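You operate a simulated robot arm through the tools that you are given. There is no shell and no other tool.

You are at the controls of a simulated two-armed robot. One attempt, no reset.

Task
Stand the pipe offcut mid turntable and jog it forward 3 ticks.
Fine: pipe in place before the turntable switch goes on; hands off the plate as it runs; switch off at the end. Set down upright: pipe offcut. Where these are worked on the way, their far stop is far enough and under half their travel is too little: turntable switch.

It is judged by the outcome, as a careful person would: the job done as asked, and still so three seconds after it is handed in. It fails if anything else is knocked over, pushed out of place, dropped, spilled or broken.

Robot
Two 7-joint arms with two-finger grippers on one trunk, on a base that drives. Base frame: it is fixed to the floor where the robot stands at the start and does not move with it; the origin is under the middle of the robot, x ahead of it, y to its left, z up. Units: mm, degrees, N and s.
The left shoulder is at the start at [78, 151, 993], the right one opposite. With the tool pointing down near the work surface each hand reaches from about 300 to 800 mm from the robot's upright axis, wherever it stands, measured 20 degrees to its own side. Places, roughly: foot pedal [500, 100, 100]; fuse isolator [900, 1200, 1100]; jog knob [900, 700, 1000]; pipe offcut (4x5x11 cm) [800, -200, 700]; turntable switch [900, 800, 1000]. Payload 2.54 kg a hand.
Tool frame (each hand has its own): the origin (TCP) lies between the finger pads and is the grasp point; the fingertips stand 30 mm ahead of it; z points along the fingers, y is the line along which they close. Largest opening 116 mm; the body of the gripper starts 95 mm behind the TCP.
Orientation is that of the tool frame in the base frame, as a unit quaternion [x, y, z, w]. With the fingers straight down and closing along the base's y, the tool's x points along the base's -x, its y along +y and its z along -z.

Tools
- The arms move only by the tool nudge_tool. It takes "left_targets", "right_targets" or both (then of equal length, played together; a hand with none holds still); each is a list of rows, each a list of 3 entries, a list of its own where there are three numbers: the shift along the tool's x, y, z in mm, then the turn, a rotation vector about the tool's x, y, z in degrees, then the opening in per cent of the stroke, from 0 (shut) to 100 (fully open). In form: [[[dx, dy, dz], [wx, wy, wz], jaw], ...]. A call has 1 to 20 rows; each row is the pose to reach, as a shift and turn from the pose commanded when the call began, along the tool's axes at that moment. Rows are played at 5 a second. More than 50 mm and 8.6 degrees between two rows, or a gripper value outside its range, and nothing of the call is played. A pose out of reach is approached as far as the arm can. The call stops where the force on the tool passes 40 N (or 10 N more than at its start, if that is more) or the arm is blocked; 0.2 s more then pass. The fingers move at their own pace (about 72 mm/s each) and stop on an object; they squeeze with about 31 N. The grip force told is the motor's: it shows also when the fingers shut on nothing. Time passes only in rows, and 0.2 s behind the last, so rows that repeat a pose let the fingers close. The reply holds the time, the measured pose of the TCP, the force on the tool along the base axes, the opening and the grip force, in the units named above and with some noise, with the torque about the TCP (base axes, N m) and any sound that the robot's microphone picked up, and new pictures: "show" is both (left out), scene, wrist or none (wrist: the cameras of the hands that moved).
- Cameras (640 x 400 px; columns grow to the right, rows downward): "scene" is now at [150.1, 40.8, 1153.9]; the picture's right is [0.42, -0.91, 0.00], its down [-0.15, -0.07, -0.99] and it looks along [0.90, 0.41, -0.17] (base axes); focal length 214 px, centre (320, 200). "left" rides on the left gripper at [69, 15, -122] in its tool frame; the picture's right is [-0.21, 0.98, 0.00], its down [-0.83, -0.18, -0.53] and it looks along [-0.52, -0.11, 0.85] (tool axes); focal length 251 px, centre (320, 200). "right" rides on the right gripper at [69, -15, -122] in its tool frame; the picture's right is [0.21, 0.98, 0.00], its down [-0.83, 0.18, -0.53] and it looks along [-0.52, 0.12, 0.85] (tool axes); focal length 251 px, centre (320, 200). There is no depth. A picture from a camera that has moved, and an enlarged one, comes with that camera's place and axes in the base frame and with its lens.
- move_column(by): slides the trunk up (or, below 0, down) by that many mm; the arms and the scene camera ride with it, the base frame stays. It gives what a move gives, with no picture.
- base_move(legs): drives the robot by 1 to 6 legs, each [ahead, left, turn to the left] in mm, mm and degrees, along the robot's own axes; the way and the turn of a leg run together, so that a leg with both is an arc; at most 1500 mm and 180 degrees a leg. The arms and the cameras ride along, it lands a little off, and it stops where it bumps. It gives what a move gives, and a new picture of the scene camera.
- head_to(pan, tilt): turns the head with the scene camera to pan (to the left, within 80 degrees either way) and tilt (down, from -29 to 69), counted from straight ahead of the robot. It gives what a move gives, and a new picture of the scene camera.
- zoom(camera, box): a new picture of the part [left, top, right, bottom] of that camera's present view, enlarged. No time passes.
- job_done(): hands the job in; it is judged then, once.

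Places have to be worked out from the pictures, the camera data and where the tool is seen. Open the grippers and draw the arms clear of the work before you hand the job in, unless the task says otherwise.

The tools are called after "Call:" as a command line: name --argument value ..., lists and objects as JSON in quotes. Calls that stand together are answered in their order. nudge_tool: Moves the arms, as the interface text tells. Its arguments: {"type":"object","properties":{"left_targets":{"type":"array"},"right_targets":{"type":"array"},"show":{"type":"string","enum":["both","scene","wrist","none"]}},"required":[]} The other tools are called the same way: move_column (by) slides the trunk up or down; base_move (legs) drives the base; head_to (pan, tilt) turns the head that bears the scene camera; zoom (camera, box) takes an enlarged picture of a part of a camera's view; job_done () hands the job in.

At the start:

```text
time_s: 0.0
left_position: [346.9, 439.8, 1250.9]
left_ee_rot: [-0.001, 1.0, 0.0, 0.0]
left_contact_force: [-0.5, -0.1, -0.3]
left_torque: [0.01, -0.01, -0.01]
left_finger_gap: 116.2
left_gripper_force: 0.1
right_position: [333.4, 1.3, 1150.6]
right_ee_rot: [0.0, 1.0, 0.0, 0.0]
right_contact_force: [-0.7, 0.3, 0.2]
right_torque: [0.0, 0.01, -0.03]
right_finger_gap: 115.9
right_gripper_force: 0.1
trunk travel left (down, up): [-229.0, 60.0]
robot x, y, heading: [0.9, -0.1, -0.0]
head pan, tilt: [24.8, 9.5]
```

scene: 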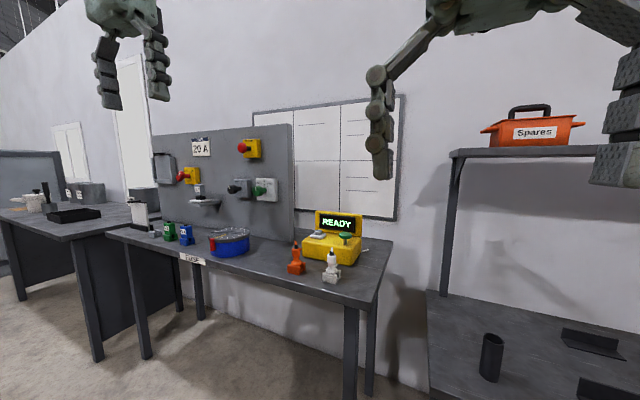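
right: 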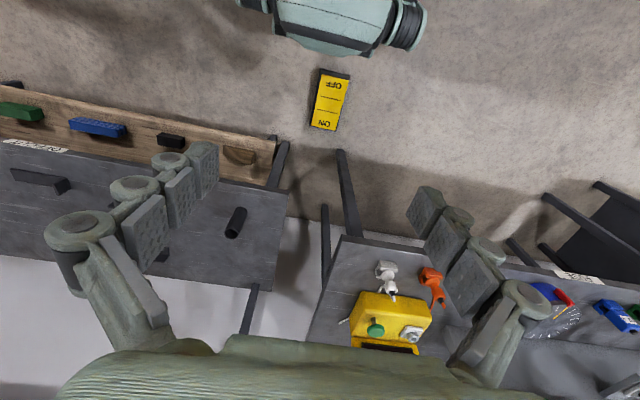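
left: 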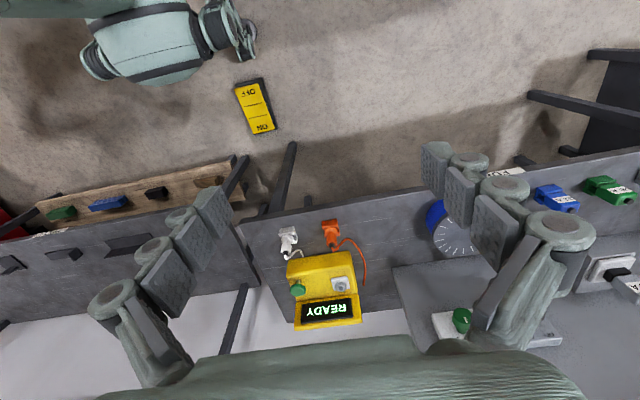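

The panel, the blue turntable, the yellow box and the pipe on the right shelf are visible. I take enlarged pictures to identify the controls.

Call:
zoom --camera "scene" --box '[140, 120, 300, 220]'

Call:
zoom --camera "scene" --box '[140, 200, 400, 300]'

Call:
zoom --camera "scene" --box '[420, 270, 640, 400]'

Call:
zoom --camera "scene" --box '[0, 140, 160, 240]'

```text
4.00 times, centred on (220, 170) of scene
camera zoom: at [150.1, 40.8, 1153.9], right [0.42, -0.91, 0.0], down [-0.15, -0.07, -0.99], along [0.9, 0.41, -0.17], focal length 858 px, centre (720, 320)
```

zoom: 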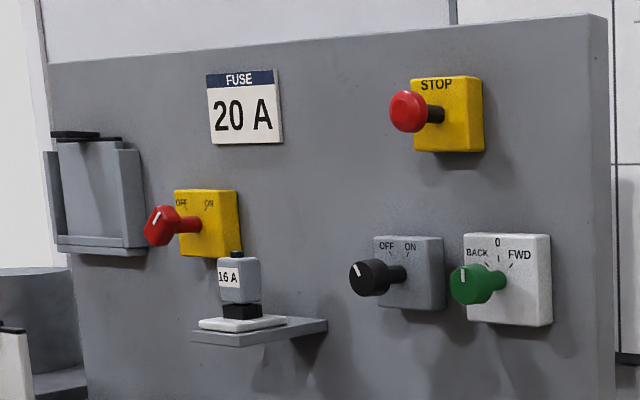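

```text
2.46 times, centred on (270, 250) of scene
camera zoom: at [150.1, 40.8, 1153.9], right [0.42, -0.91, 0.0], down [-0.15, -0.07, -0.99], along [0.9, 0.41, -0.17], focal length 528 px, centre (443, 77)
```

zoom: 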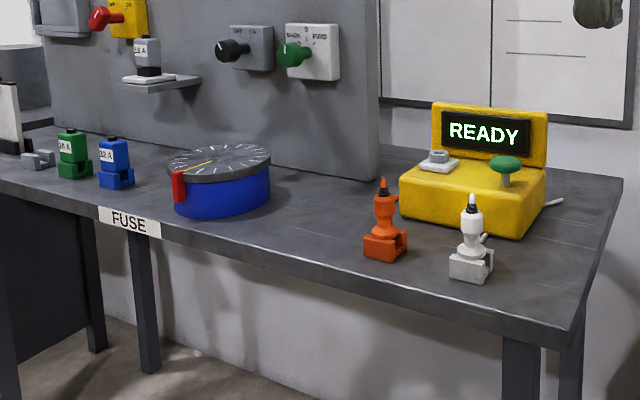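

```text
2.91 times, centred on (530, 335) of scene
camera zoom: at [150.1, 40.8, 1153.9], right [0.42, -0.91, 0.0], down [-0.15, -0.07, -0.99], along [0.9, 0.41, -0.17], focal length 624 px, centre (-291, -193)
```

zoom: 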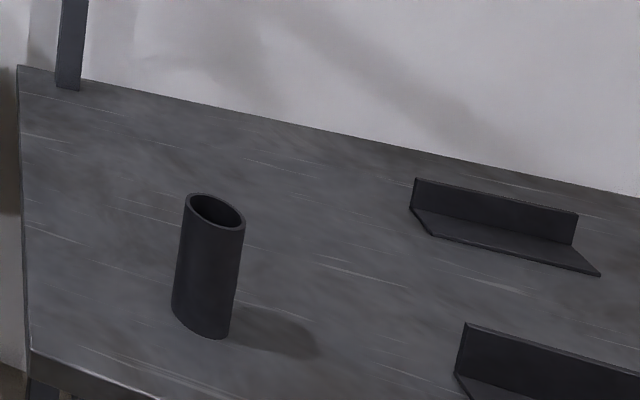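

```text
4.00 times, centred on (80, 190) of scene
camera zoom: at [150.1, 40.8, 1153.9], right [0.42, -0.91, 0.0], down [-0.15, -0.07, -0.99], along [0.9, 0.41, -0.17], focal length 858 px, centre (1280, 240)
```

zoom: 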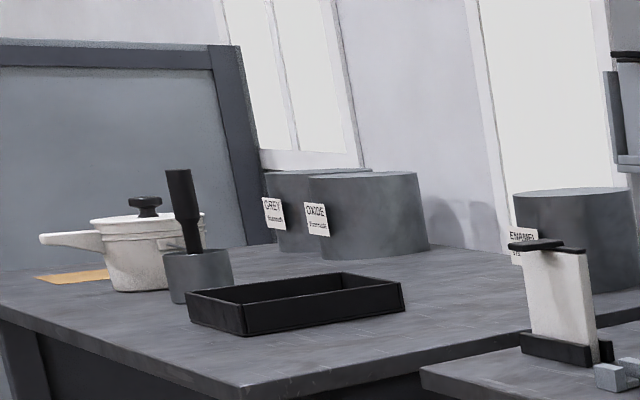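

The pipe stands near [778, -164, 650] by triangulation, just at the edge of reach, so the base should move a bit. I look down first to see the base and pedal clearance.

Call:
head_to --pan -5 --tilt 60

```text
time_s: 1.2
left_position: [347.0, 438.0, 1251.3]
left_ee_rot: [0.0, 1.0, 0.0, 0.001]
left_contact_force: [0.0, -0.4, 0.3]
left_torque: [0.01, 0.02, 0.0]
left_finger_gap: 115.9
left_gripper_force: 0.0
right_position: [333.4, 0.8, 1150.1]
right_ee_rot: [0.0, 1.0, 0.0, 0.0]
right_contact_force: [-0.4, 0.9, -0.2]
right_torque: [-0.01, -0.02, -0.01]
right_finger_gap: 115.9
right_gripper_force: 0.0
trunk travel left (down, up): [-229.0, 60.0]
robot x, y, heading: [-0.2, -1.3, 0.2]
head pan, tilt: [-5.0, 60.0]
camera scene: at [132.3, -4.0, 1078.7], right [-0.09, -1.0, 0.0], down [-0.86, 0.08, -0.5], along [0.5, -0.04, -0.87], focal length 214 px, centre (320, 200)
```

scene: 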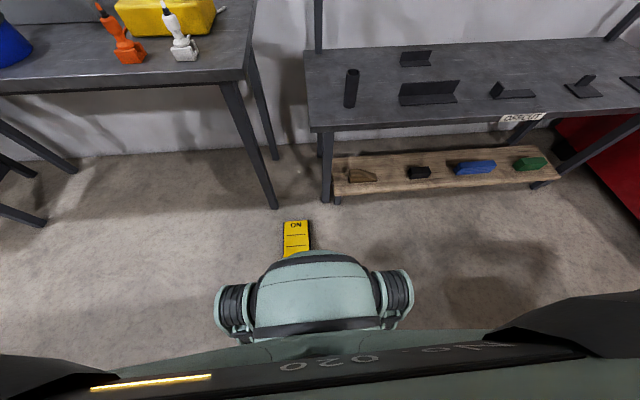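

The pedal lies close ahead of the base (about x 360–610, y 40–130), so I plan to sidestep to the right and reach the pipe with the left hand. I check the floor to the right and left first.

Call:
head_to --pan -70 --tilt 40

Call:
head_to --pan 65 --tilt 40

```text
time_s: 2.5
left_position: [346.6, 439.8, 1250.7]
left_ee_rot: [0.0, 1.0, 0.0, 0.0]
left_contact_force: [0.3, -1.0, 0.0]
left_torque: [0.01, 0.0, 0.01]
left_finger_gap: 116.0
left_gripper_force: 0.2
right_position: [334.0, 1.8, 1151.1]
right_ee_rot: [-0.001, 1.0, 0.001, 0.0]
right_contact_force: [-0.4, 0.7, -0.8]
right_torque: [0.0, -0.01, 0.02]
right_finger_gap: 116.0
right_gripper_force: 0.1
trunk travel left (down, up): [-229.0, 60.0]
robot x, y, heading: [-0.6, 0.5, 0.1]
head pan, tilt: [-70.0, 40.0]
camera scene: at [94.9, -78.1, 1105.4], right [-0.94, -0.34, 0.0], down [-0.22, 0.6, -0.77], along [0.26, -0.72, -0.64], focal length 214 px, centre (320, 200)
```

scene: 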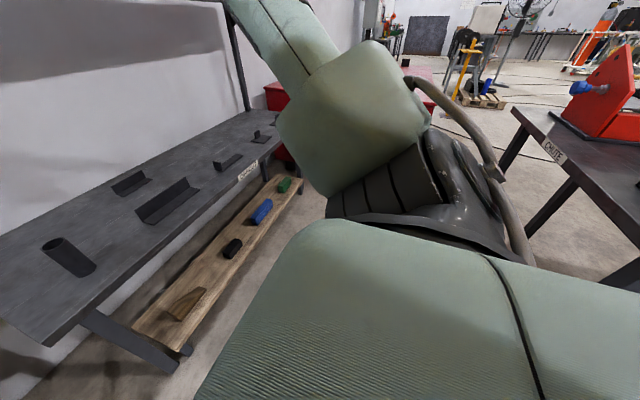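

```text
time_s: 4.7
left_position: [347.5, 440.9, 1250.0]
left_ee_rot: [-0.001, 1.0, -0.002, -0.001]
left_contact_force: [-0.4, 0.1, 0.9]
left_torque: [0.0, 0.0, -0.04]
left_finger_gap: 116.0
left_gripper_force: 0.1
right_position: [334.0, 2.3, 1150.9]
right_ee_rot: [0.0, 1.0, 0.0, 0.0]
right_contact_force: [-0.1, 0.3, 0.4]
right_torque: [-0.04, 0.02, 0.0]
right_finger_gap: 115.8
right_gripper_force: 0.0
trunk travel left (down, up): [-229.0, 60.0]
robot x, y, heading: [2.0, 1.0, 0.2]
head pan, tilt: [65.0, 40.0]
camera scene: at [146.9, 27.4, 1105.4], right [0.3, -0.95, 0.0], down [-0.61, -0.19, -0.77], along [0.73, 0.23, -0.64], focal length 214 px, centre (320, 200)
```

scene: 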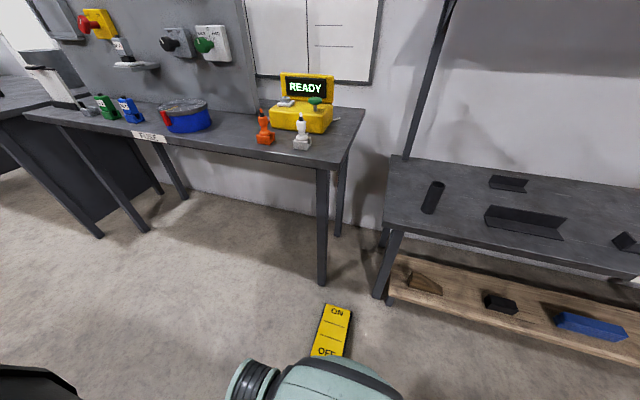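

The floor to the right is free (a table lies behind at x ≈ -460). I sidestep 400 mm to the right and then look again before advancing.

Call:
base_move --legs '[[0, -400, 0]]'

Call:
head_to --pan 15 --tilt 45

```text
time_s: 9.1
left_position: [348.1, 38.0, 1250.3]
left_ee_rot: [0.001, 1.0, -0.002, -0.001]
left_contact_force: [0.1, 0.7, 0.8]
left_torque: [0.04, 0.01, -0.01]
left_finger_gap: 116.0
left_gripper_force: 0.1
right_position: [332.4, -402.3, 1149.7]
right_ee_rot: [0.002, 1.0, 0.001, 0.0]
right_contact_force: [0.0, -0.7, 0.3]
right_torque: [0.02, -0.02, -0.01]
right_finger_gap: 116.0
right_gripper_force: 0.0
trunk travel left (down, up): [-229.0, 60.0]
robot x, y, heading: [3.6, -402.0, -0.0]
head pan, tilt: [65.0, 40.0]
camera scene: at [146.4, -374.9, 1105.5], right [0.29, -0.96, 0.0], down [-0.61, -0.19, -0.77], along [0.73, 0.23, -0.64], focal length 214 px, centre (320, 200)
```

scene: 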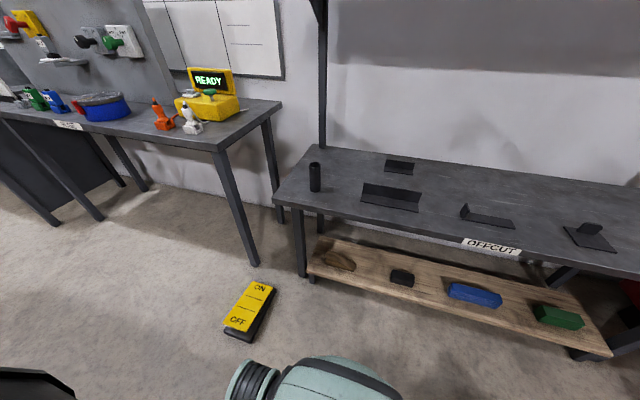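

```text
time_s: 10.3
left_position: [347.1, 38.1, 1249.8]
left_ee_rot: [0.001, 1.0, -0.001, 0.0]
left_contact_force: [0.4, -0.5, 0.4]
left_torque: [0.01, -0.03, 0.03]
left_finger_gap: 115.9
left_gripper_force: 0.1
right_position: [332.7, -400.7, 1149.6]
right_ee_rot: [0.002, 1.0, 0.0, 0.0]
right_contact_force: [0.1, 0.5, 0.3]
right_torque: [0.01, 0.01, 0.02]
right_finger_gap: 115.9
right_gripper_force: 0.1
trunk travel left (down, up): [-229.0, 60.0]
robot x, y, heading: [-1.5, -401.0, -0.2]
head pan, tilt: [15.0, 45.0]
camera scene: at [143.8, -378.7, 1098.1], right [0.26, -0.97, 0.0], down [-0.68, -0.18, -0.71], along [0.68, 0.18, -0.71], focal length 214 px, centre (320, 200)
```

scene: 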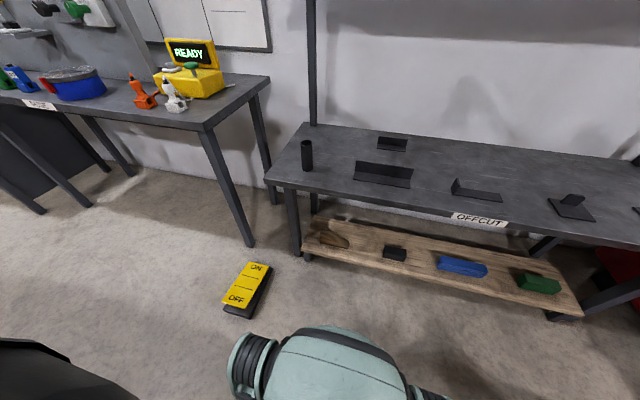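

The pipe again resolves to about [775, -162, 650], with the pedal clear to the left. I drive ahead 150 mm.

Call:
base_move --legs '[[150, 0, 0]]'

```text
time_s: 11.7
left_position: [501.8, 38.1, 1249.9]
left_ee_rot: [0.002, 1.0, -0.001, 0.0]
left_contact_force: [0.1, -0.1, -0.8]
left_torque: [0.01, 0.07, 0.0]
left_finger_gap: 116.0
left_gripper_force: 0.1
right_position: [486.7, -401.1, 1149.8]
right_ee_rot: [0.002, 1.0, 0.0, 0.001]
right_contact_force: [0.7, -0.4, -0.5]
right_torque: [0.0, 0.02, 0.07]
right_finger_gap: 116.1
right_gripper_force: 0.0
trunk travel left (down, up): [-229.0, 60.0]
robot x, y, heading: [151.6, -403.5, -0.2]
head pan, tilt: [15.0, 45.0]
camera scene: at [297.7, -379.5, 1098.0], right [0.26, -0.97, 0.0], down [-0.68, -0.18, -0.71], along [0.68, 0.18, -0.71], focal length 214 px, centre (320, 200)
```

scene: 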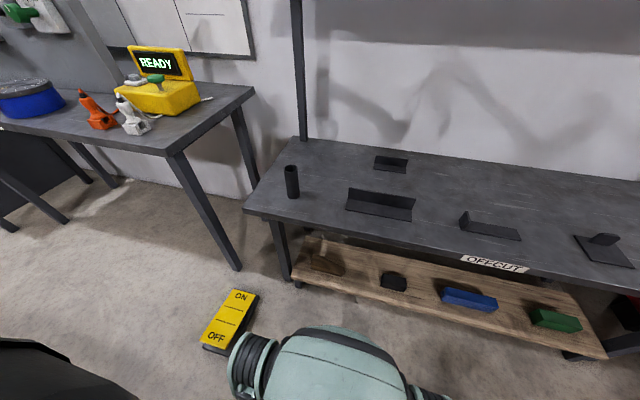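

The pipe is at about [779, -161], shelf at ~595. I bring the left hand over it in steps, to z = 850.

Call:
nudge_tool --left_targets '[[[-23, -16, 33], [0, 0, 0], 100], [[-46, -33, 67], [0, 0, 0], 100], [[-69, -50, 100], [0, 0, 0], 100], [[-92, -66, 133], [0, 0, 0], 100], [[-115, -83, 167], [0, 0, 0], 100], [[-138, -99, 200], [0, 0, 0], 100], [[-161, -116, 233], [0, 0, 0], 100], [[-185, -133, 267], [0, 0, 0], 100], [[-208, -149, 300], [0, 0, 0], 100], [[-231, -166, 333], [0, 0, 0], 100], [[-255, -182, 367], [0, 0, 0], 100], [[-278, -199, 400], [0, 0, 0], 100], [[-278, -199, 400], [0, 0, 0], 100]]'

```text
time_s: 12.6
left_position: [578.3, -12.7, 1137.4]
left_ee_rot: [-0.003, 1.0, -0.005, 0.003]
left_contact_force: [-0.3, -0.3, 0.5]
left_torque: [-0.02, -0.03, -0.02]
left_finger_gap: 116.0
left_gripper_force: 0.0
right_position: [489.9, -407.9, 1149.0]
right_ee_rot: [0.007, 1.0, -0.009, -0.001]
right_contact_force: [-8.8, -26.7, -5.1]
right_torque: [1.15, -0.52, 0.58]
right_finger_gap: 95.3
right_gripper_force: 0.1
trunk travel left (down, up): [-229.0, 60.0]
robot x, y, heading: [156.0, -401.2, -0.0]
head pan, tilt: [15.0, 45.0]
stopped in row 4 (right hand): the force on the tool passed its limit at 48 N (the readings are from after the stop); the commanded pose is now the measured one
camera scene: at [297.6, -383.8, 1097.5], right [0.2, -0.98, 0.0], down [-0.7, -0.14, -0.7], along [0.69, 0.14, -0.71], focal length 214 px, centre (320, 200)
camera left: at [507.5, 0.9, 1258.0], right [0.21, 0.98, -0.01], down [0.82, -0.17, 0.54], along [0.53, -0.12, -0.84], focal length 251 px, centre (320, 200)
```

scene: 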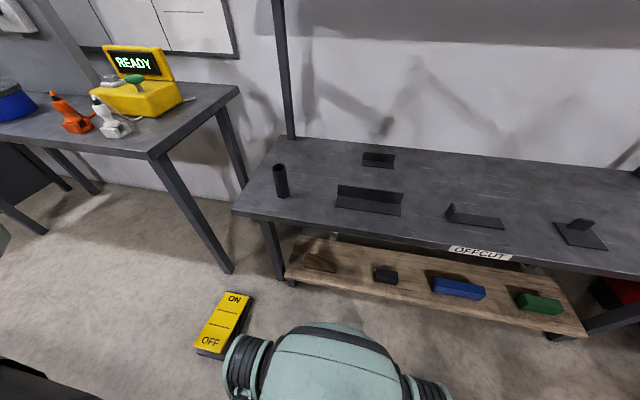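
left: 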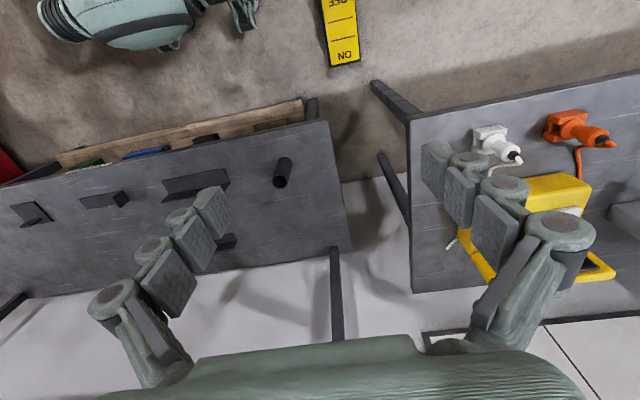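

The left arm touched the parked right hand from its left side. I move the right hand away to the right.

Call:
nudge_tool --right_targets '[[[0, -40, 0], [0, 0, 0], 100], [[0, -80, 0], [0, 0, 0], 100], [[0, -120, 0], [0, 0, 0], 100], [[0, -160, 0], [0, 0, 0], 100], [[0, -200, 0], [0, 0, 0], 100], [[0, -240, 0], [0, 0, 0], 100], [[0, -280, 0], [0, 0, 0], 100], [[0, -280, 0], [0, 0, 0], 100]]' --show "wrist"

```text
time_s: 14.4
left_position: [578.9, -16.0, 1137.9]
left_ee_rot: [-0.002, 1.0, -0.005, 0.003]
left_contact_force: [0.0, 0.6, 0.4]
left_torque: [0.02, -0.03, -0.02]
left_finger_gap: 115.9
left_gripper_force: 0.0
right_position: [495.3, -672.0, 1137.6]
right_ee_rot: [0.008, 1.0, -0.006, 0.0]
right_contact_force: [-0.8, -0.7, 0.6]
right_torque: [0.0, -0.02, -0.01]
right_finger_gap: 115.8
right_gripper_force: 0.0
right hand out of reach, approached as far as the arm can: row 7, 8
trunk travel left (down, up): [-229.0, 60.0]
robot x, y, heading: [153.2, -401.1, -0.1]
head pan, tilt: [15.0, 45.0]
camera right: at [426.6, -683.2, 1261.0], right [-0.2, 0.98, -0.01], down [0.83, 0.18, 0.53], along [0.52, 0.1, -0.85], focal length 251 px, centre (320, 200)
```

right: 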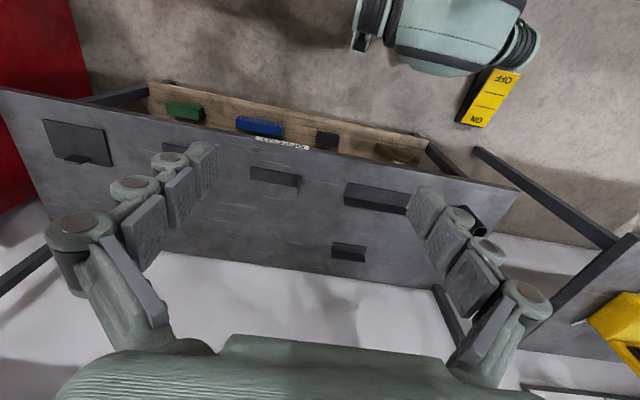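

The right hand is clear. I continue the left hand to above the pipe.

Call:
nudge_tool --left_targets '[[[-22, -16, 32], [0, 0, 0], 100], [[-44, -33, 64], [0, 0, 0], 100], [[-67, -49, 96], [0, 0, 0], 100], [[-89, -65, 128], [0, 0, 0], 100], [[-111, -82, 160], [0, 0, 0], 100], [[-133, -98, 192], [0, 0, 0], 100], [[-156, -114, 224], [0, 0, 0], 100], [[-178, -131, 256], [0, 0, 0], 100], [[-200, -147, 288], [0, 0, 0], 100], [[-200, -147, 288], [0, 0, 0], 100]]'

```text
time_s: 16.6
left_position: [816.1, -143.4, 847.8]
left_ee_rot: [-0.001, 1.0, -0.004, 0.003]
left_contact_force: [0.8, 0.1, -0.5]
left_torque: [-0.01, 0.04, 0.02]
left_finger_gap: 116.0
left_gripper_force: 0.2
left hand out of reach, approached as far as the arm can: row 1, 2, 3, 4, 5, 6, 7, 8, 9, 10
right_position: [495.8, -671.5, 1138.1]
right_ee_rot: [0.008, 1.0, -0.007, 0.0]
right_contact_force: [0.4, -0.6, -0.6]
right_torque: [-0.01, 0.03, -0.01]
right_finger_gap: 115.9
right_gripper_force: 0.0
trunk travel left (down, up): [-229.0, 60.0]
robot x, y, heading: [150.3, -397.6, -0.2]
head pan, tilt: [15.0, 45.0]
camera scene: at [296.9, -379.4, 1098.2], right [0.26, -0.97, 0.0], down [-0.68, -0.18, -0.71], along [0.68, 0.18, -0.71], focal length 214 px, centre (320, 200)
camera left: at [745.5, -128.6, 968.6], right [0.21, 0.98, -0.01], down [0.82, -0.17, 0.54], along [0.53, -0.12, -0.84], focal length 251 px, centre (320, 200)
```

scene: 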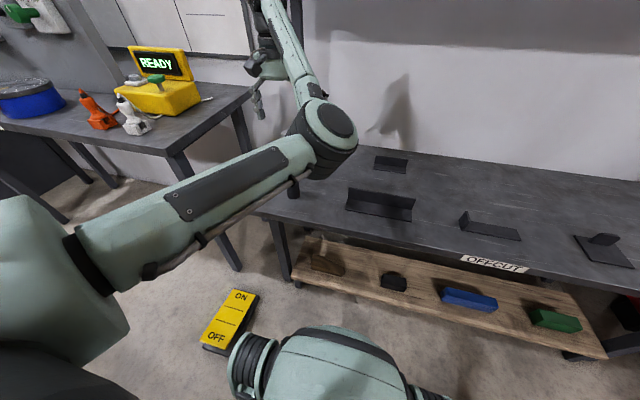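
left: 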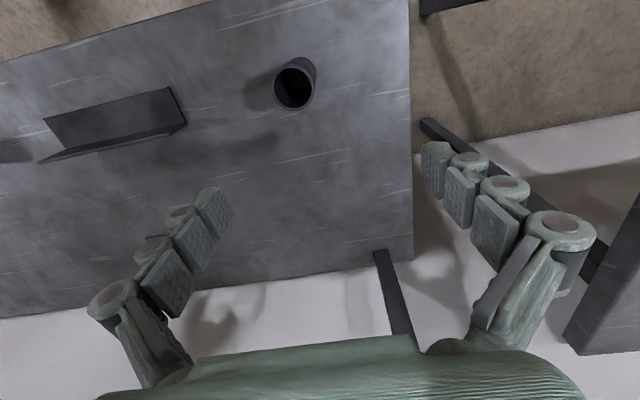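

The wrist camera puts the pipe at about [777, -164]; the hand ended ~40 mm beyond. I correct sideways and see whether the arm follows.

Call:
nudge_tool --left_targets '[[[20, -11, 0], [0, 0, 0], 100], [[39, -21, 0], [0, 0, 0], 100], [[39, -21, 0], [0, 0, 0], 100]]'

```text
time_s: 17.4
left_position: [812.5, -139.7, 841.8]
left_ee_rot: [-0.001, 1.0, -0.005, 0.002]
left_contact_force: [0.2, 0.4, -0.3]
left_torque: [0.02, 0.02, 0.04]
left_finger_gap: 116.0
left_gripper_force: 0.0
left hand out of reach, approached as far as the arm can: row 1, 2, 3
right_position: [496.6, -672.3, 1137.9]
right_ee_rot: [0.007, 1.0, -0.006, 0.001]
right_contact_force: [0.4, 0.6, -0.5]
right_torque: [0.01, -0.01, 0.0]
right_finger_gap: 115.9
right_gripper_force: 0.0
trunk travel left (down, up): [-229.0, 60.0]
robot x, y, heading: [151.4, -401.1, -0.2]
head pan, tilt: [15.0, 45.0]
camera scene: at [297.0, -379.5, 1098.1], right [0.26, -0.97, 0.0], down [-0.68, -0.18, -0.71], along [0.68, 0.18, -0.71], focal length 214 px, centre (320, 200)
camera left: at [742.0, -124.4, 963.7], right [0.21, 0.98, -0.01], down [0.82, -0.17, 0.54], along [0.53, -0.12, -0.84], focal length 251 px, centre (320, 200)
```

scene: 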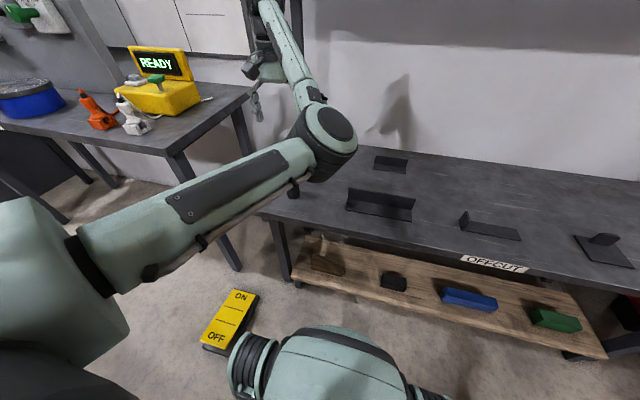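
left: 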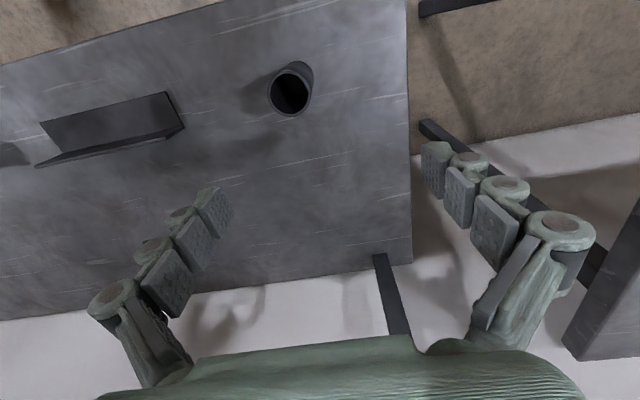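

The elbow has swung inward in front of the trunk, which limits this arm. I retrace the hand to its starting posture and will come down a different way.

Call:
nudge_tool --left_targets '[[[0, 0, -40], [0, 0, 0], 100], [[24, 14, -71], [0, 0, 0], 100], [[48, 28, -102], [0, 0, 0], 100], [[72, 42, -132], [0, 0, 0], 100], [[96, 55, -163], [0, 0, 0], 100], [[120, 69, -194], [0, 0, 0], 100], [[144, 83, -224], [0, 0, 0], 100], [[168, 97, -255], [0, 0, 0], 100], [[192, 111, -286], [0, 0, 0], 100], [[216, 125, -316], [0, 0, 0], 100], [[240, 138, -347], [0, 0, 0], 100], [[264, 152, -378], [0, 0, 0], 100], [[288, 166, -400], [0, 0, 0], 100], [[312, 180, -408], [0, 0, 0], 100], [[312, 180, -408], [0, 0, 0], 100]]'

```text
time_s: 20.6
left_position: [501.4, 43.8, 1247.4]
left_ee_rot: [-0.001, 1.0, -0.005, 0.001]
left_contact_force: [0.7, -0.5, 0.2]
left_torque: [-0.01, 0.01, 0.0]
left_finger_gap: 115.9
left_gripper_force: 0.0
left hand out of reach, approached as far as the arm can: row 2, 3, 4, 5, 6, 7
right_position: [496.9, -672.3, 1137.6]
right_ee_rot: [0.008, 1.0, -0.006, 0.0]
right_contact_force: [0.3, 0.4, 0.7]
right_torque: [0.01, -0.01, 0.0]
right_finger_gap: 115.9
right_gripper_force: 0.0
trunk travel left (down, up): [-229.0, 60.0]
robot x, y, heading: [152.8, -401.9, -0.3]
head pan, tilt: [15.0, 45.0]
camera scene: at [291.9, -349.0, 1117.3], right [0.57, -0.82, 0.0], down [-0.44, -0.31, -0.85], along [0.69, 0.49, -0.53], focal length 214 px, centre (320, 200)
camera left: at [430.0, 58.7, 1369.4], right [0.21, 0.98, -0.01], down [0.83, -0.17, 0.54], along [0.52, -0.12, -0.84], focal length 251 px, centre (320, 200)
```

scene: 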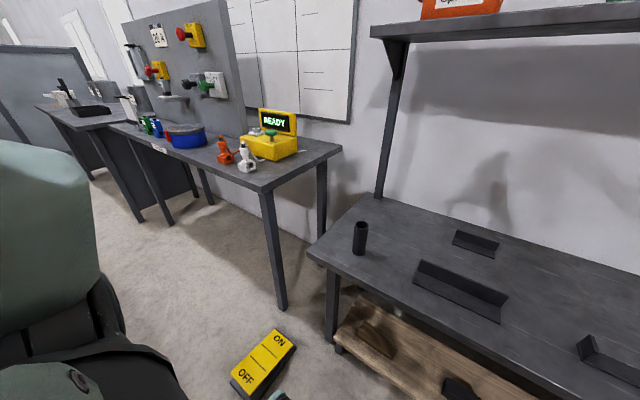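
left: 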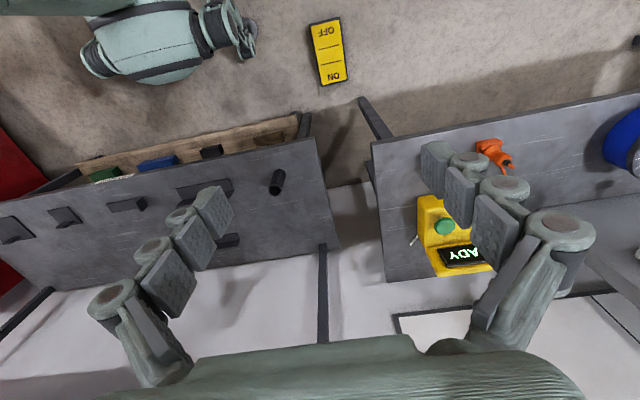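

The elbow is high and near the head, it seems. I turn the head ahead, and lower the left hand straight down here, watching the posture.

Call:
head_to --pan -10 --tilt 30

Call:
nudge_tool --left_targets '[[[0, 10, 40], [0, 0, 0], 100], [[0, 20, 80], [0, 0, 0], 100], [[0, 30, 120], [0, 0, 0], 100], [[0, 40, 160], [0, 0, 0], 100], [[0, 50, 200], [0, 0, 0], 100], [[0, 50, 240], [0, 0, 0], 100], [[0, 50, 280], [0, 0, 0], 100], [[0, 50, 320], [0, 0, 0], 100], [[0, 50, 360], [0, 0, 0], 100], [[0, 50, 360], [0, 0, 0], 100]]'

```text
time_s: 21.5
left_position: [499.6, 41.2, 1248.6]
left_ee_rot: [-0.002, 1.0, -0.003, 0.002]
left_contact_force: [0.4, 0.3, -0.1]
left_torque: [0.0, 0.0, 0.0]
left_finger_gap: 115.9
left_gripper_force: 0.1
right_position: [495.7, -671.5, 1137.3]
right_ee_rot: [0.008, 1.0, -0.006, 0.0]
right_contact_force: [0.0, 0.3, -0.1]
right_torque: [-0.05, 0.02, 0.04]
right_finger_gap: 116.0
right_gripper_force: 0.0
trunk travel left (down, up): [-229.0, 60.0]
robot x, y, heading: [154.1, -402.5, -0.3]
head pan, tilt: [-10.0, 30.0]
camera scene: at [300.3, -358.4, 1127.5], right [0.46, -0.89, 0.0], down [-0.39, -0.2, -0.9], along [0.8, 0.41, -0.43], focal length 214 px, centre (320, 200)
```

scene: 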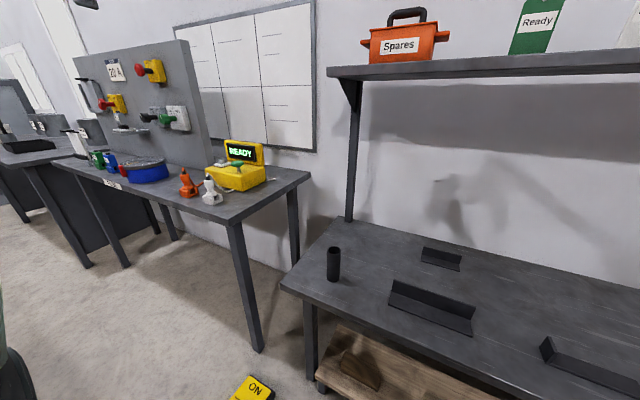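

```text
time_s: 23.7
left_position: [501.3, 91.5, 885.7]
left_ee_rot: [-0.002, 1.0, -0.005, 0.003]
left_contact_force: [0.4, 1.0, -0.5]
left_torque: [0.01, -0.02, 0.0]
left_finger_gap: 116.2
left_gripper_force: 0.1
right_position: [495.8, -671.6, 1136.7]
right_ee_rot: [0.008, 1.0, -0.006, 0.0]
right_contact_force: [0.2, -0.3, -0.1]
right_torque: [-0.01, 0.0, 0.0]
right_finger_gap: 116.0
right_gripper_force: 0.1
trunk travel left (down, up): [-229.0, 60.0]
robot x, y, heading: [150.8, -396.1, -0.2]
head pan, tilt: [-10.0, 30.0]
camera scene: at [307.4, -416.3, 1120.8], right [-0.18, -0.98, 0.0], down [-0.49, 0.09, -0.87], along [0.85, -0.15, -0.5], focal length 214 px, centre (320, 200)
camera left: at [430.6, 105.0, 1006.9], right [0.21, 0.98, -0.01], down [0.82, -0.17, 0.54], along [0.53, -0.12, -0.84], focal length 251 px, centre (320, 200)
```

scene: 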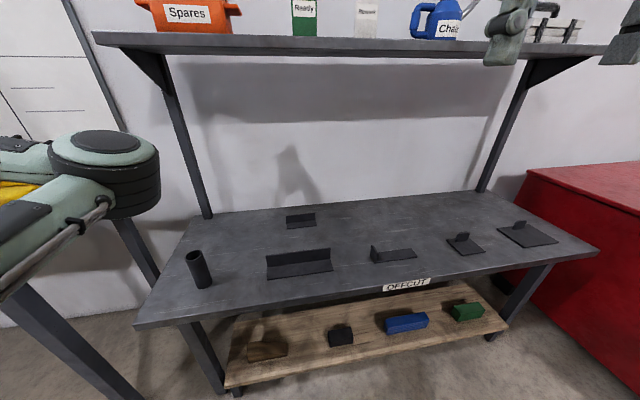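
left: 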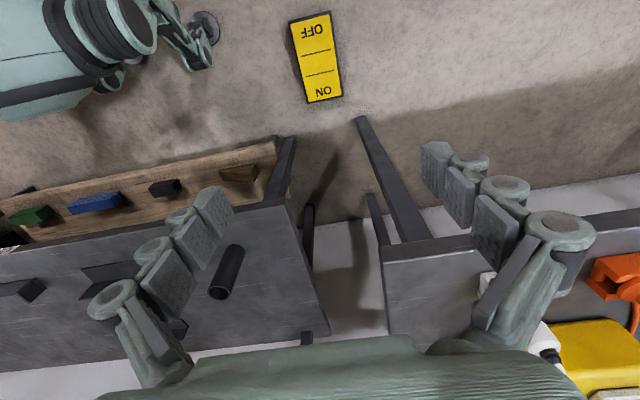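

The left elbow seems to be in front of the trunk, pointing inward. I turn the head left to view the arm's posture.

Call:
head_to --pan 55 --tilt 30

Call:
nudge_tool --left_targets '[[[0, 0, 0], [0, 0, 0], 100], [[0, 0, 0], [0, 0, 0], 100], [[0, 0, 0], [0, 0, 0], 100], [[0, 0, 0], [0, 0, 0], 100]]' --show "scene"

```text
time_s: 25.1
left_position: [502.1, 90.6, 886.2]
left_ee_rot: [-0.002, 1.0, -0.005, 0.003]
left_contact_force: [0.5, -0.2, 0.3]
left_torque: [-0.03, 0.03, 0.0]
left_finger_gap: 116.1
left_gripper_force: 0.1
right_position: [496.0, -672.6, 1138.6]
right_ee_rot: [0.008, 1.0, -0.006, -0.001]
right_contact_force: [-0.2, -0.4, -0.2]
right_torque: [-0.04, -0.03, 0.03]
right_finger_gap: 116.2
right_gripper_force: 0.2
trunk travel left (down, up): [-229.0, 60.0]
robot x, y, heading: [153.0, -402.3, -0.5]
head pan, tilt: [55.0, 30.0]
camera scene: at [270.6, -326.4, 1120.7], right [0.82, -0.58, 0.0], down [-0.29, -0.41, -0.87], along [0.5, 0.71, -0.5], focal length 214 px, centre (320, 200)
```

scene: 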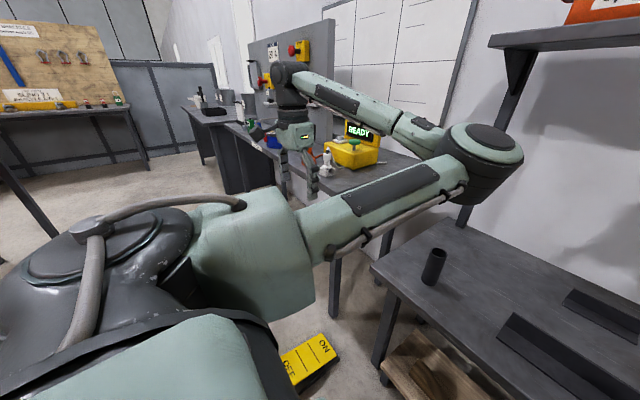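

```text
time_s: 26.1
left_position: [501.6, 90.0, 885.7]
left_ee_rot: [-0.001, 1.0, -0.004, 0.002]
left_contact_force: [0.3, -0.3, -0.1]
left_torque: [-0.02, 0.0, 0.01]
left_finger_gap: 116.0
left_gripper_force: 0.0
right_position: [496.2, -671.8, 1137.9]
right_ee_rot: [0.008, 1.0, -0.006, 0.0]
right_contact_force: [0.0, 0.3, 0.0]
right_torque: [0.02, 0.01, 0.01]
right_finger_gap: 116.1
right_gripper_force: 0.0
trunk travel left (down, up): [-229.0, 60.0]
robot x, y, heading: [154.6, -405.3, -0.5]
head pan, tilt: [55.0, 30.0]
camera scene: at [270.6, -326.4, 1120.7], right [0.82, -0.58, 0.0], down [-0.29, -0.41, -0.87], along [0.5, 0.71, -0.5], focal length 214 px, centre (320, 200)
```

scene: 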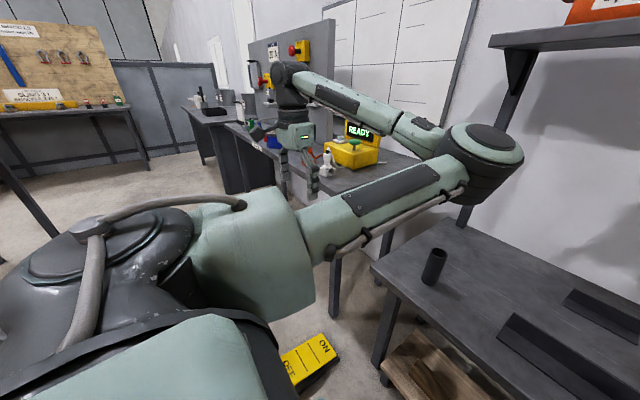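

The elbow sits to the inside, with the forearm reaching left; in this posture the hand works best around 45° to the left. I turn the base 25° to the right so that the pipe comes to about that bearing.

Call:
base_move --legs '[[0, 0, -25]]'

```text
time_s: 27.8
left_position: [680.8, -109.4, 887.0]
left_ee_rot: [0.22, 0.976, -0.005, 0.002]
left_contact_force: [1.3, 0.0, -0.5]
left_torque: [0.0, 0.03, 0.0]
left_finger_gap: 116.3
left_gripper_force: 0.0
right_position: [344.4, -792.6, 1137.2]
right_ee_rot: [0.23, 0.973, -0.006, -0.002]
right_contact_force: [-0.3, 0.1, -0.3]
right_torque: [0.0, 0.03, -0.01]
right_finger_gap: 116.1
right_gripper_force: 0.1
trunk travel left (down, up): [-229.0, 60.0]
robot x, y, heading: [154.0, -402.6, -25.9]
head pan, tilt: [55.0, 30.0]
camera scene: at [290.5, -385.7, 1120.8], right [0.49, -0.87, 0.0], down [-0.44, -0.24, -0.87], along [0.76, 0.42, -0.5], focal length 214 px, centre (320, 200)
```

scene: 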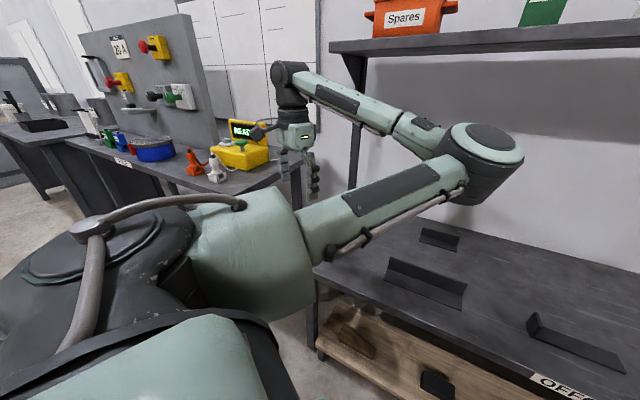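

The hand is now at [680, -109, 887] in the rotated frame. I shift it about 112 mm outward to over the pipe at [777, -165] and down to z≈800.

Call:
nudge_tool --left_targets '[[[-28, -2, 22], [0, 0, 0], 100], [[-56, -4, 44], [0, 0, 0], 100], [[-84, -6, 66], [0, 0, 0], 100], [[-112, -9, 87], [0, 0, 0], 100], [[-112, -9, 87], [0, 0, 0], 100]]'

```text
time_s: 29.0
left_position: [777.5, -167.1, 799.0]
left_ee_rot: [0.22, 0.975, -0.004, 0.002]
left_contact_force: [0.0, -0.4, 0.4]
left_torque: [-0.02, -0.02, -0.01]
left_finger_gap: 115.9
left_gripper_force: 0.1
right_position: [345.2, -793.8, 1137.6]
right_ee_rot: [0.23, 0.973, -0.006, 0.0]
right_contact_force: [0.3, 0.6, 0.3]
right_torque: [0.0, -0.04, 0.03]
right_finger_gap: 115.9
right_gripper_force: 0.1
trunk travel left (down, up): [-229.0, 60.0]
robot x, y, heading: [152.0, -398.6, -25.9]
head pan, tilt: [55.0, 30.0]
camera scene: at [290.5, -385.6, 1120.8], right [0.49, -0.87, 0.0], down [-0.44, -0.24, -0.87], along [0.76, 0.42, -0.5], focal length 214 px, centre (320, 200)
camera left: at [719.7, -123.4, 920.3], right [0.61, 0.79, -0.01], down [0.67, -0.51, 0.54], along [0.42, -0.34, -0.84], focal length 251 px, centre (320, 200)
```

scene: 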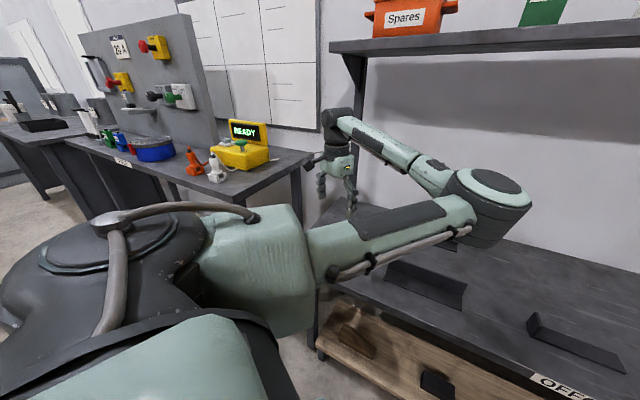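
left: 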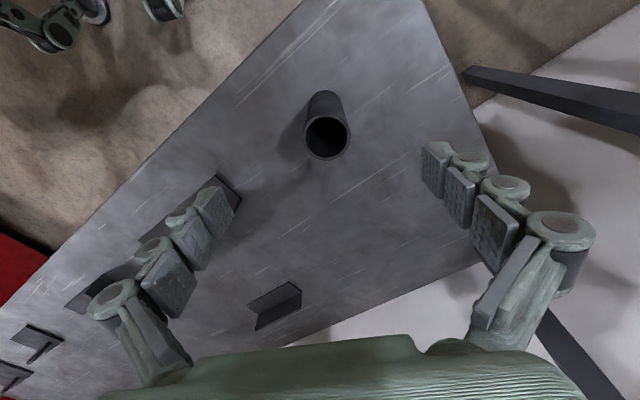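

The pipe top resolves to [780, -166], straight under the hand. I descend to z≈667 with the fingers open either side.

Call:
nudge_tool --left_targets '[[[-2, 1, 35], [0, 0, 0], 100], [[-2, 1, 70], [0, 0, 0], 100], [[-2, 1, 100], [0, 0, 0], 100], [[-2, 1, 132], [0, 0, 0], 100], [[-2, 1, 132], [0, 0, 0], 100]]'

```text
time_s: 30.2
left_position: [780.2, -165.8, 667.3]
left_ee_rot: [0.221, 0.975, -0.005, 0.001]
left_contact_force: [0.0, -0.5, -0.4]
left_torque: [0.0, 0.0, 0.04]
left_finger_gap: 116.2
left_gripper_force: 0.0
right_position: [345.8, -794.5, 1138.1]
right_ee_rot: [0.229, 0.973, -0.006, -0.001]
right_contact_force: [-0.1, -0.3, 0.3]
right_torque: [-0.02, 0.0, -0.01]
right_finger_gap: 116.0
right_gripper_force: 0.1
trunk travel left (down, up): [-229.0, 60.0]
robot x, y, heading: [150.3, -402.8, -25.6]
head pan, tilt: [55.0, 30.0]
camera scene: at [290.6, -385.6, 1120.8], right [0.49, -0.87, 0.0], down [-0.44, -0.24, -0.87], along [0.76, 0.42, -0.5], focal length 214 px, centre (320, 200)
camera left: at [723.3, -124.1, 788.3], right [0.61, 0.79, -0.01], down [0.67, -0.51, 0.54], along [0.42, -0.34, -0.84], focal length 251 px, centre (320, 200)
```

scene: 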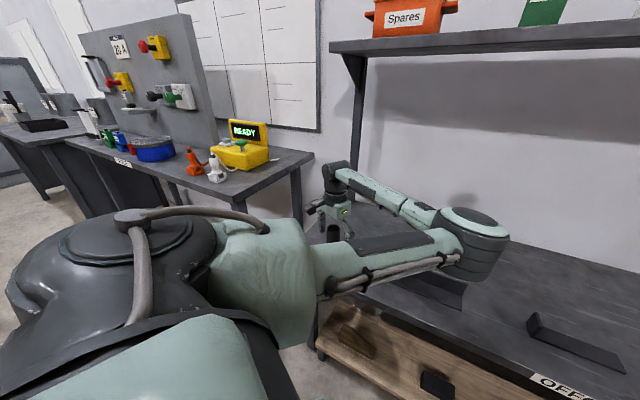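
left: 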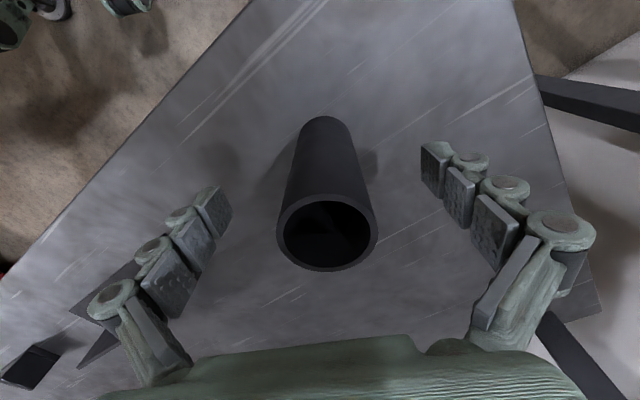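

The pipe is centred between the fingers. I close and check the gap, then lift.

Call:
nudge_tool --left_targets '[[[0, 0, 0], [0, 0, 0], 60], [[0, 0, 0], [0, 0, 0], 30], [[0, 0, 0], [0, 0, 0], 15], [[0, 0, 0], [0, 0, 0], 15], [[0, 0, 0], [0, 0, 0], 15]]' --show "wrist"

```text
time_s: 31.4
left_position: [780.5, -166.0, 668.1]
left_ee_rot: [0.22, 0.975, -0.006, 0.002]
left_contact_force: [-0.1, 0.3, 1.6]
left_torque: [0.0, 0.03, 0.01]
left_finger_gap: 44.4
left_gripper_force: 31.1
right_position: [345.2, -793.2, 1138.3]
right_ee_rot: [0.231, 0.973, -0.006, -0.001]
right_contact_force: [-1.3, -1.2, -0.2]
right_torque: [-0.01, -0.01, -0.02]
right_finger_gap: 116.1
right_gripper_force: 0.1
trunk travel left (down, up): [-229.0, 60.0]
robot x, y, heading: [153.5, -402.2, -26.1]
head pan, tilt: [55.0, 30.0]
camera left: at [723.3, -124.1, 788.8], right [0.61, 0.79, -0.01], down [0.67, -0.51, 0.54], along [0.42, -0.34, -0.84], focal length 251 px, centre (320, 200)
```

left: 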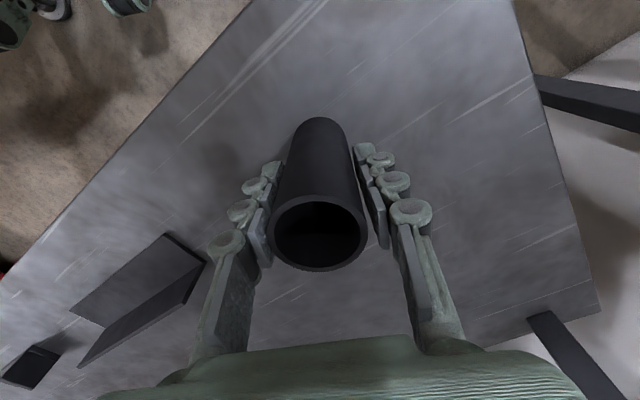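

The pipe is gripped at 44 mm with 31 N. I lift it straight up to about z = 1000.

Call:
nudge_tool --left_targets '[[[0, 0, -15], [0, 0, 0], 15], [[0, 0, -50], [0, 0, 0], 15], [[0, 0, -90], [0, 0, 0], 15], [[0, 0, -130], [0, 0, 0], 15], [[0, 0, -170], [0, 0, 0], 15], [[0, 0, -210], [0, 0, 0], 15], [[0, 0, -250], [0, 0, 0], 15], [[0, 0, -290], [0, 0, 0], 15], [[0, 0, -335], [0, 0, 0], 15], [[0, 0, -335], [0, 0, 0], 15]]'

```text
time_s: 33.6
left_position: [778.9, -165.3, 1002.9]
left_ee_rot: [0.22, 0.976, -0.004, 0.001]
left_contact_force: [-0.4, 0.5, -2.5]
left_torque: [0.03, -0.02, 0.01]
left_finger_gap: 44.5
left_gripper_force: 30.9
right_position: [345.9, -792.9, 1136.7]
right_ee_rot: [0.23, 0.973, -0.006, -0.001]
right_contact_force: [0.2, -0.4, 0.1]
right_torque: [0.0, -0.03, 0.0]
right_finger_gap: 115.9
right_gripper_force: 0.1
trunk travel left (down, up): [-229.0, 60.0]
robot x, y, heading: [154.4, -404.5, -25.9]
head pan, tilt: [55.0, 30.0]
camera scene: at [291.1, -385.4, 1120.6], right [0.49, -0.87, 0.0], down [-0.44, -0.24, -0.87], along [0.76, 0.42, -0.5], focal length 214 px, centre (320, 200)
camera left: at [722.0, -121.7, 1123.2], right [0.61, 0.79, -0.01], down [0.67, -0.51, 0.54], along [0.42, -0.34, -0.84], focal length 251 px, centre (320, 200)
```

scene: 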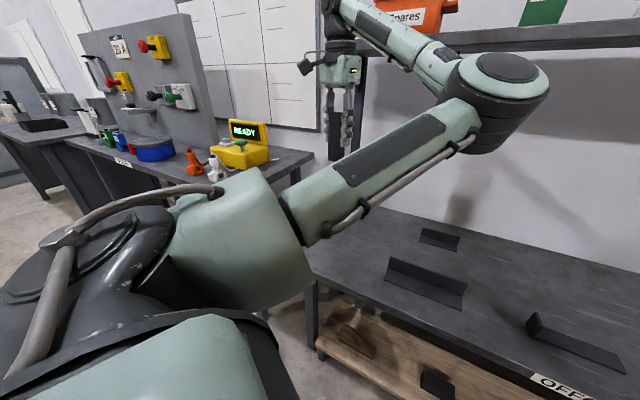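
left: 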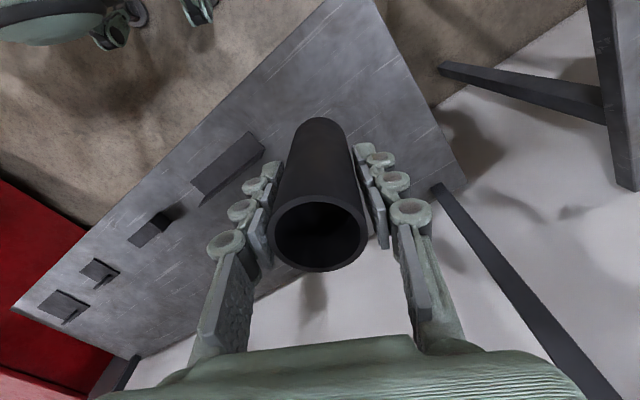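

The pipe is held upright. I back the base off to x≈-20 and turn it straight, keeping clear of the pedal and tables.

Call:
base_move --legs '[[-155, -74, 0], [0, 0, 26]]'

```text
time_s: 36.4
left_position: [441.9, 86.2, 1001.9]
left_ee_rot: [-0.002, 1.0, -0.004, 0.002]
left_contact_force: [0.4, -0.1, -3.7]
left_torque: [-0.04, -0.01, 0.02]
left_finger_gap: 44.5
left_gripper_force: 31.2
right_position: [325.3, -668.4, 1137.1]
right_ee_rot: [0.007, 1.0, -0.006, 0.0]
right_contact_force: [-0.4, 0.5, 1.2]
right_torque: [-0.02, -0.01, 0.02]
right_finger_gap: 115.9
right_gripper_force: 0.0
trunk travel left (down, up): [-229.0, 60.0]
robot x, y, heading: [-17.1, -401.9, -0.1]
head pan, tilt: [55.0, 30.0]
camera scene: at [98.5, -323.1, 1120.7], right [0.82, -0.58, 0.0], down [-0.29, -0.41, -0.87], along [0.5, 0.71, -0.5], focal length 214 px, centre (320, 200)
```

scene: 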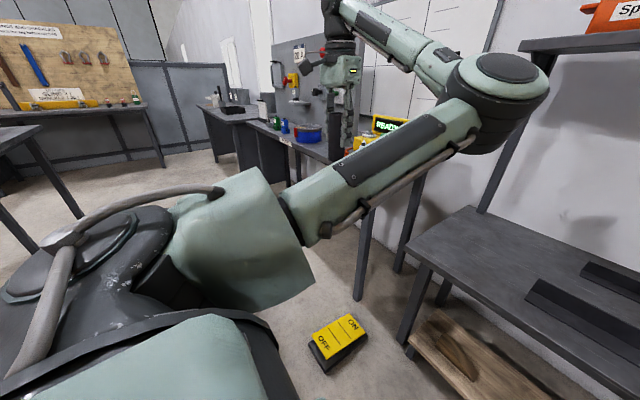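

Clear. I sidestep 900 mm left to bring the robot in front of the turntable table.

Call:
base_move --legs '[[0, 900, 0]]'

Call:
head_to --pan 20 --tilt 15

```text
time_s: 45.4
left_position: [445.4, 986.3, 1002.0]
left_ee_rot: [-0.002, 1.0, -0.003, 0.003]
left_contact_force: [-0.3, 0.1, -3.0]
left_torque: [0.03, -0.01, -0.01]
left_finger_gap: 44.2
left_gripper_force: 30.8
right_position: [327.0, 232.0, 1137.3]
right_ee_rot: [0.007, 1.0, -0.006, 0.0]
right_contact_force: [0.3, 0.9, 0.4]
right_torque: [0.0, -0.01, 0.03]
right_finger_gap: 115.9
right_gripper_force: 0.0
trunk travel left (down, up): [-229.0, 60.0]
robot x, y, heading: [-17.8, 500.3, -0.1]
head pan, tilt: [55.0, 30.0]
camera scene: at [101.2, 577.6, 1120.7], right [0.82, -0.58, 0.0], down [-0.29, -0.41, -0.87], along [0.5, 0.71, -0.5], focal length 214 px, centre (320, 200)
```

scene: 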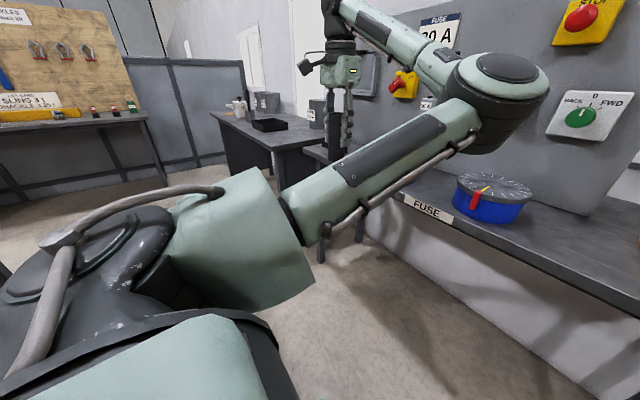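

```text
time_s: 46.5
left_position: [445.0, 986.2, 1001.5]
left_ee_rot: [-0.002, 1.0, -0.004, 0.003]
left_contact_force: [0.1, 0.1, -3.2]
left_torque: [0.01, -0.01, -0.03]
left_finger_gap: 44.5
left_gripper_force: 31.0
right_position: [327.2, 232.1, 1137.0]
right_ee_rot: [0.008, 1.0, -0.006, -0.001]
right_contact_force: [-0.3, -0.5, 0.0]
right_torque: [-0.01, 0.02, -0.01]
right_finger_gap: 116.0
right_gripper_force: 0.0
trunk travel left (down, up): [-229.0, 60.0]
robot x, y, heading: [-14.2, 501.3, -0.3]
head pan, tilt: [20.0, 15.0]
camera scene: at [136.9, 535.4, 1144.9], right [0.34, -0.94, 0.0], down [-0.24, -0.09, -0.97], along [0.91, 0.33, -0.26], focal length 214 px, centre (320, 200)
```

scene: 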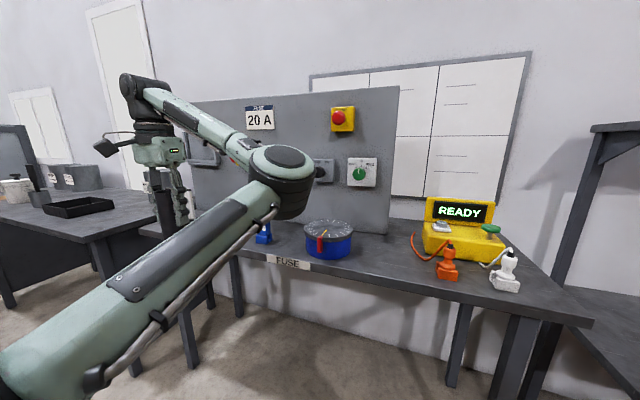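

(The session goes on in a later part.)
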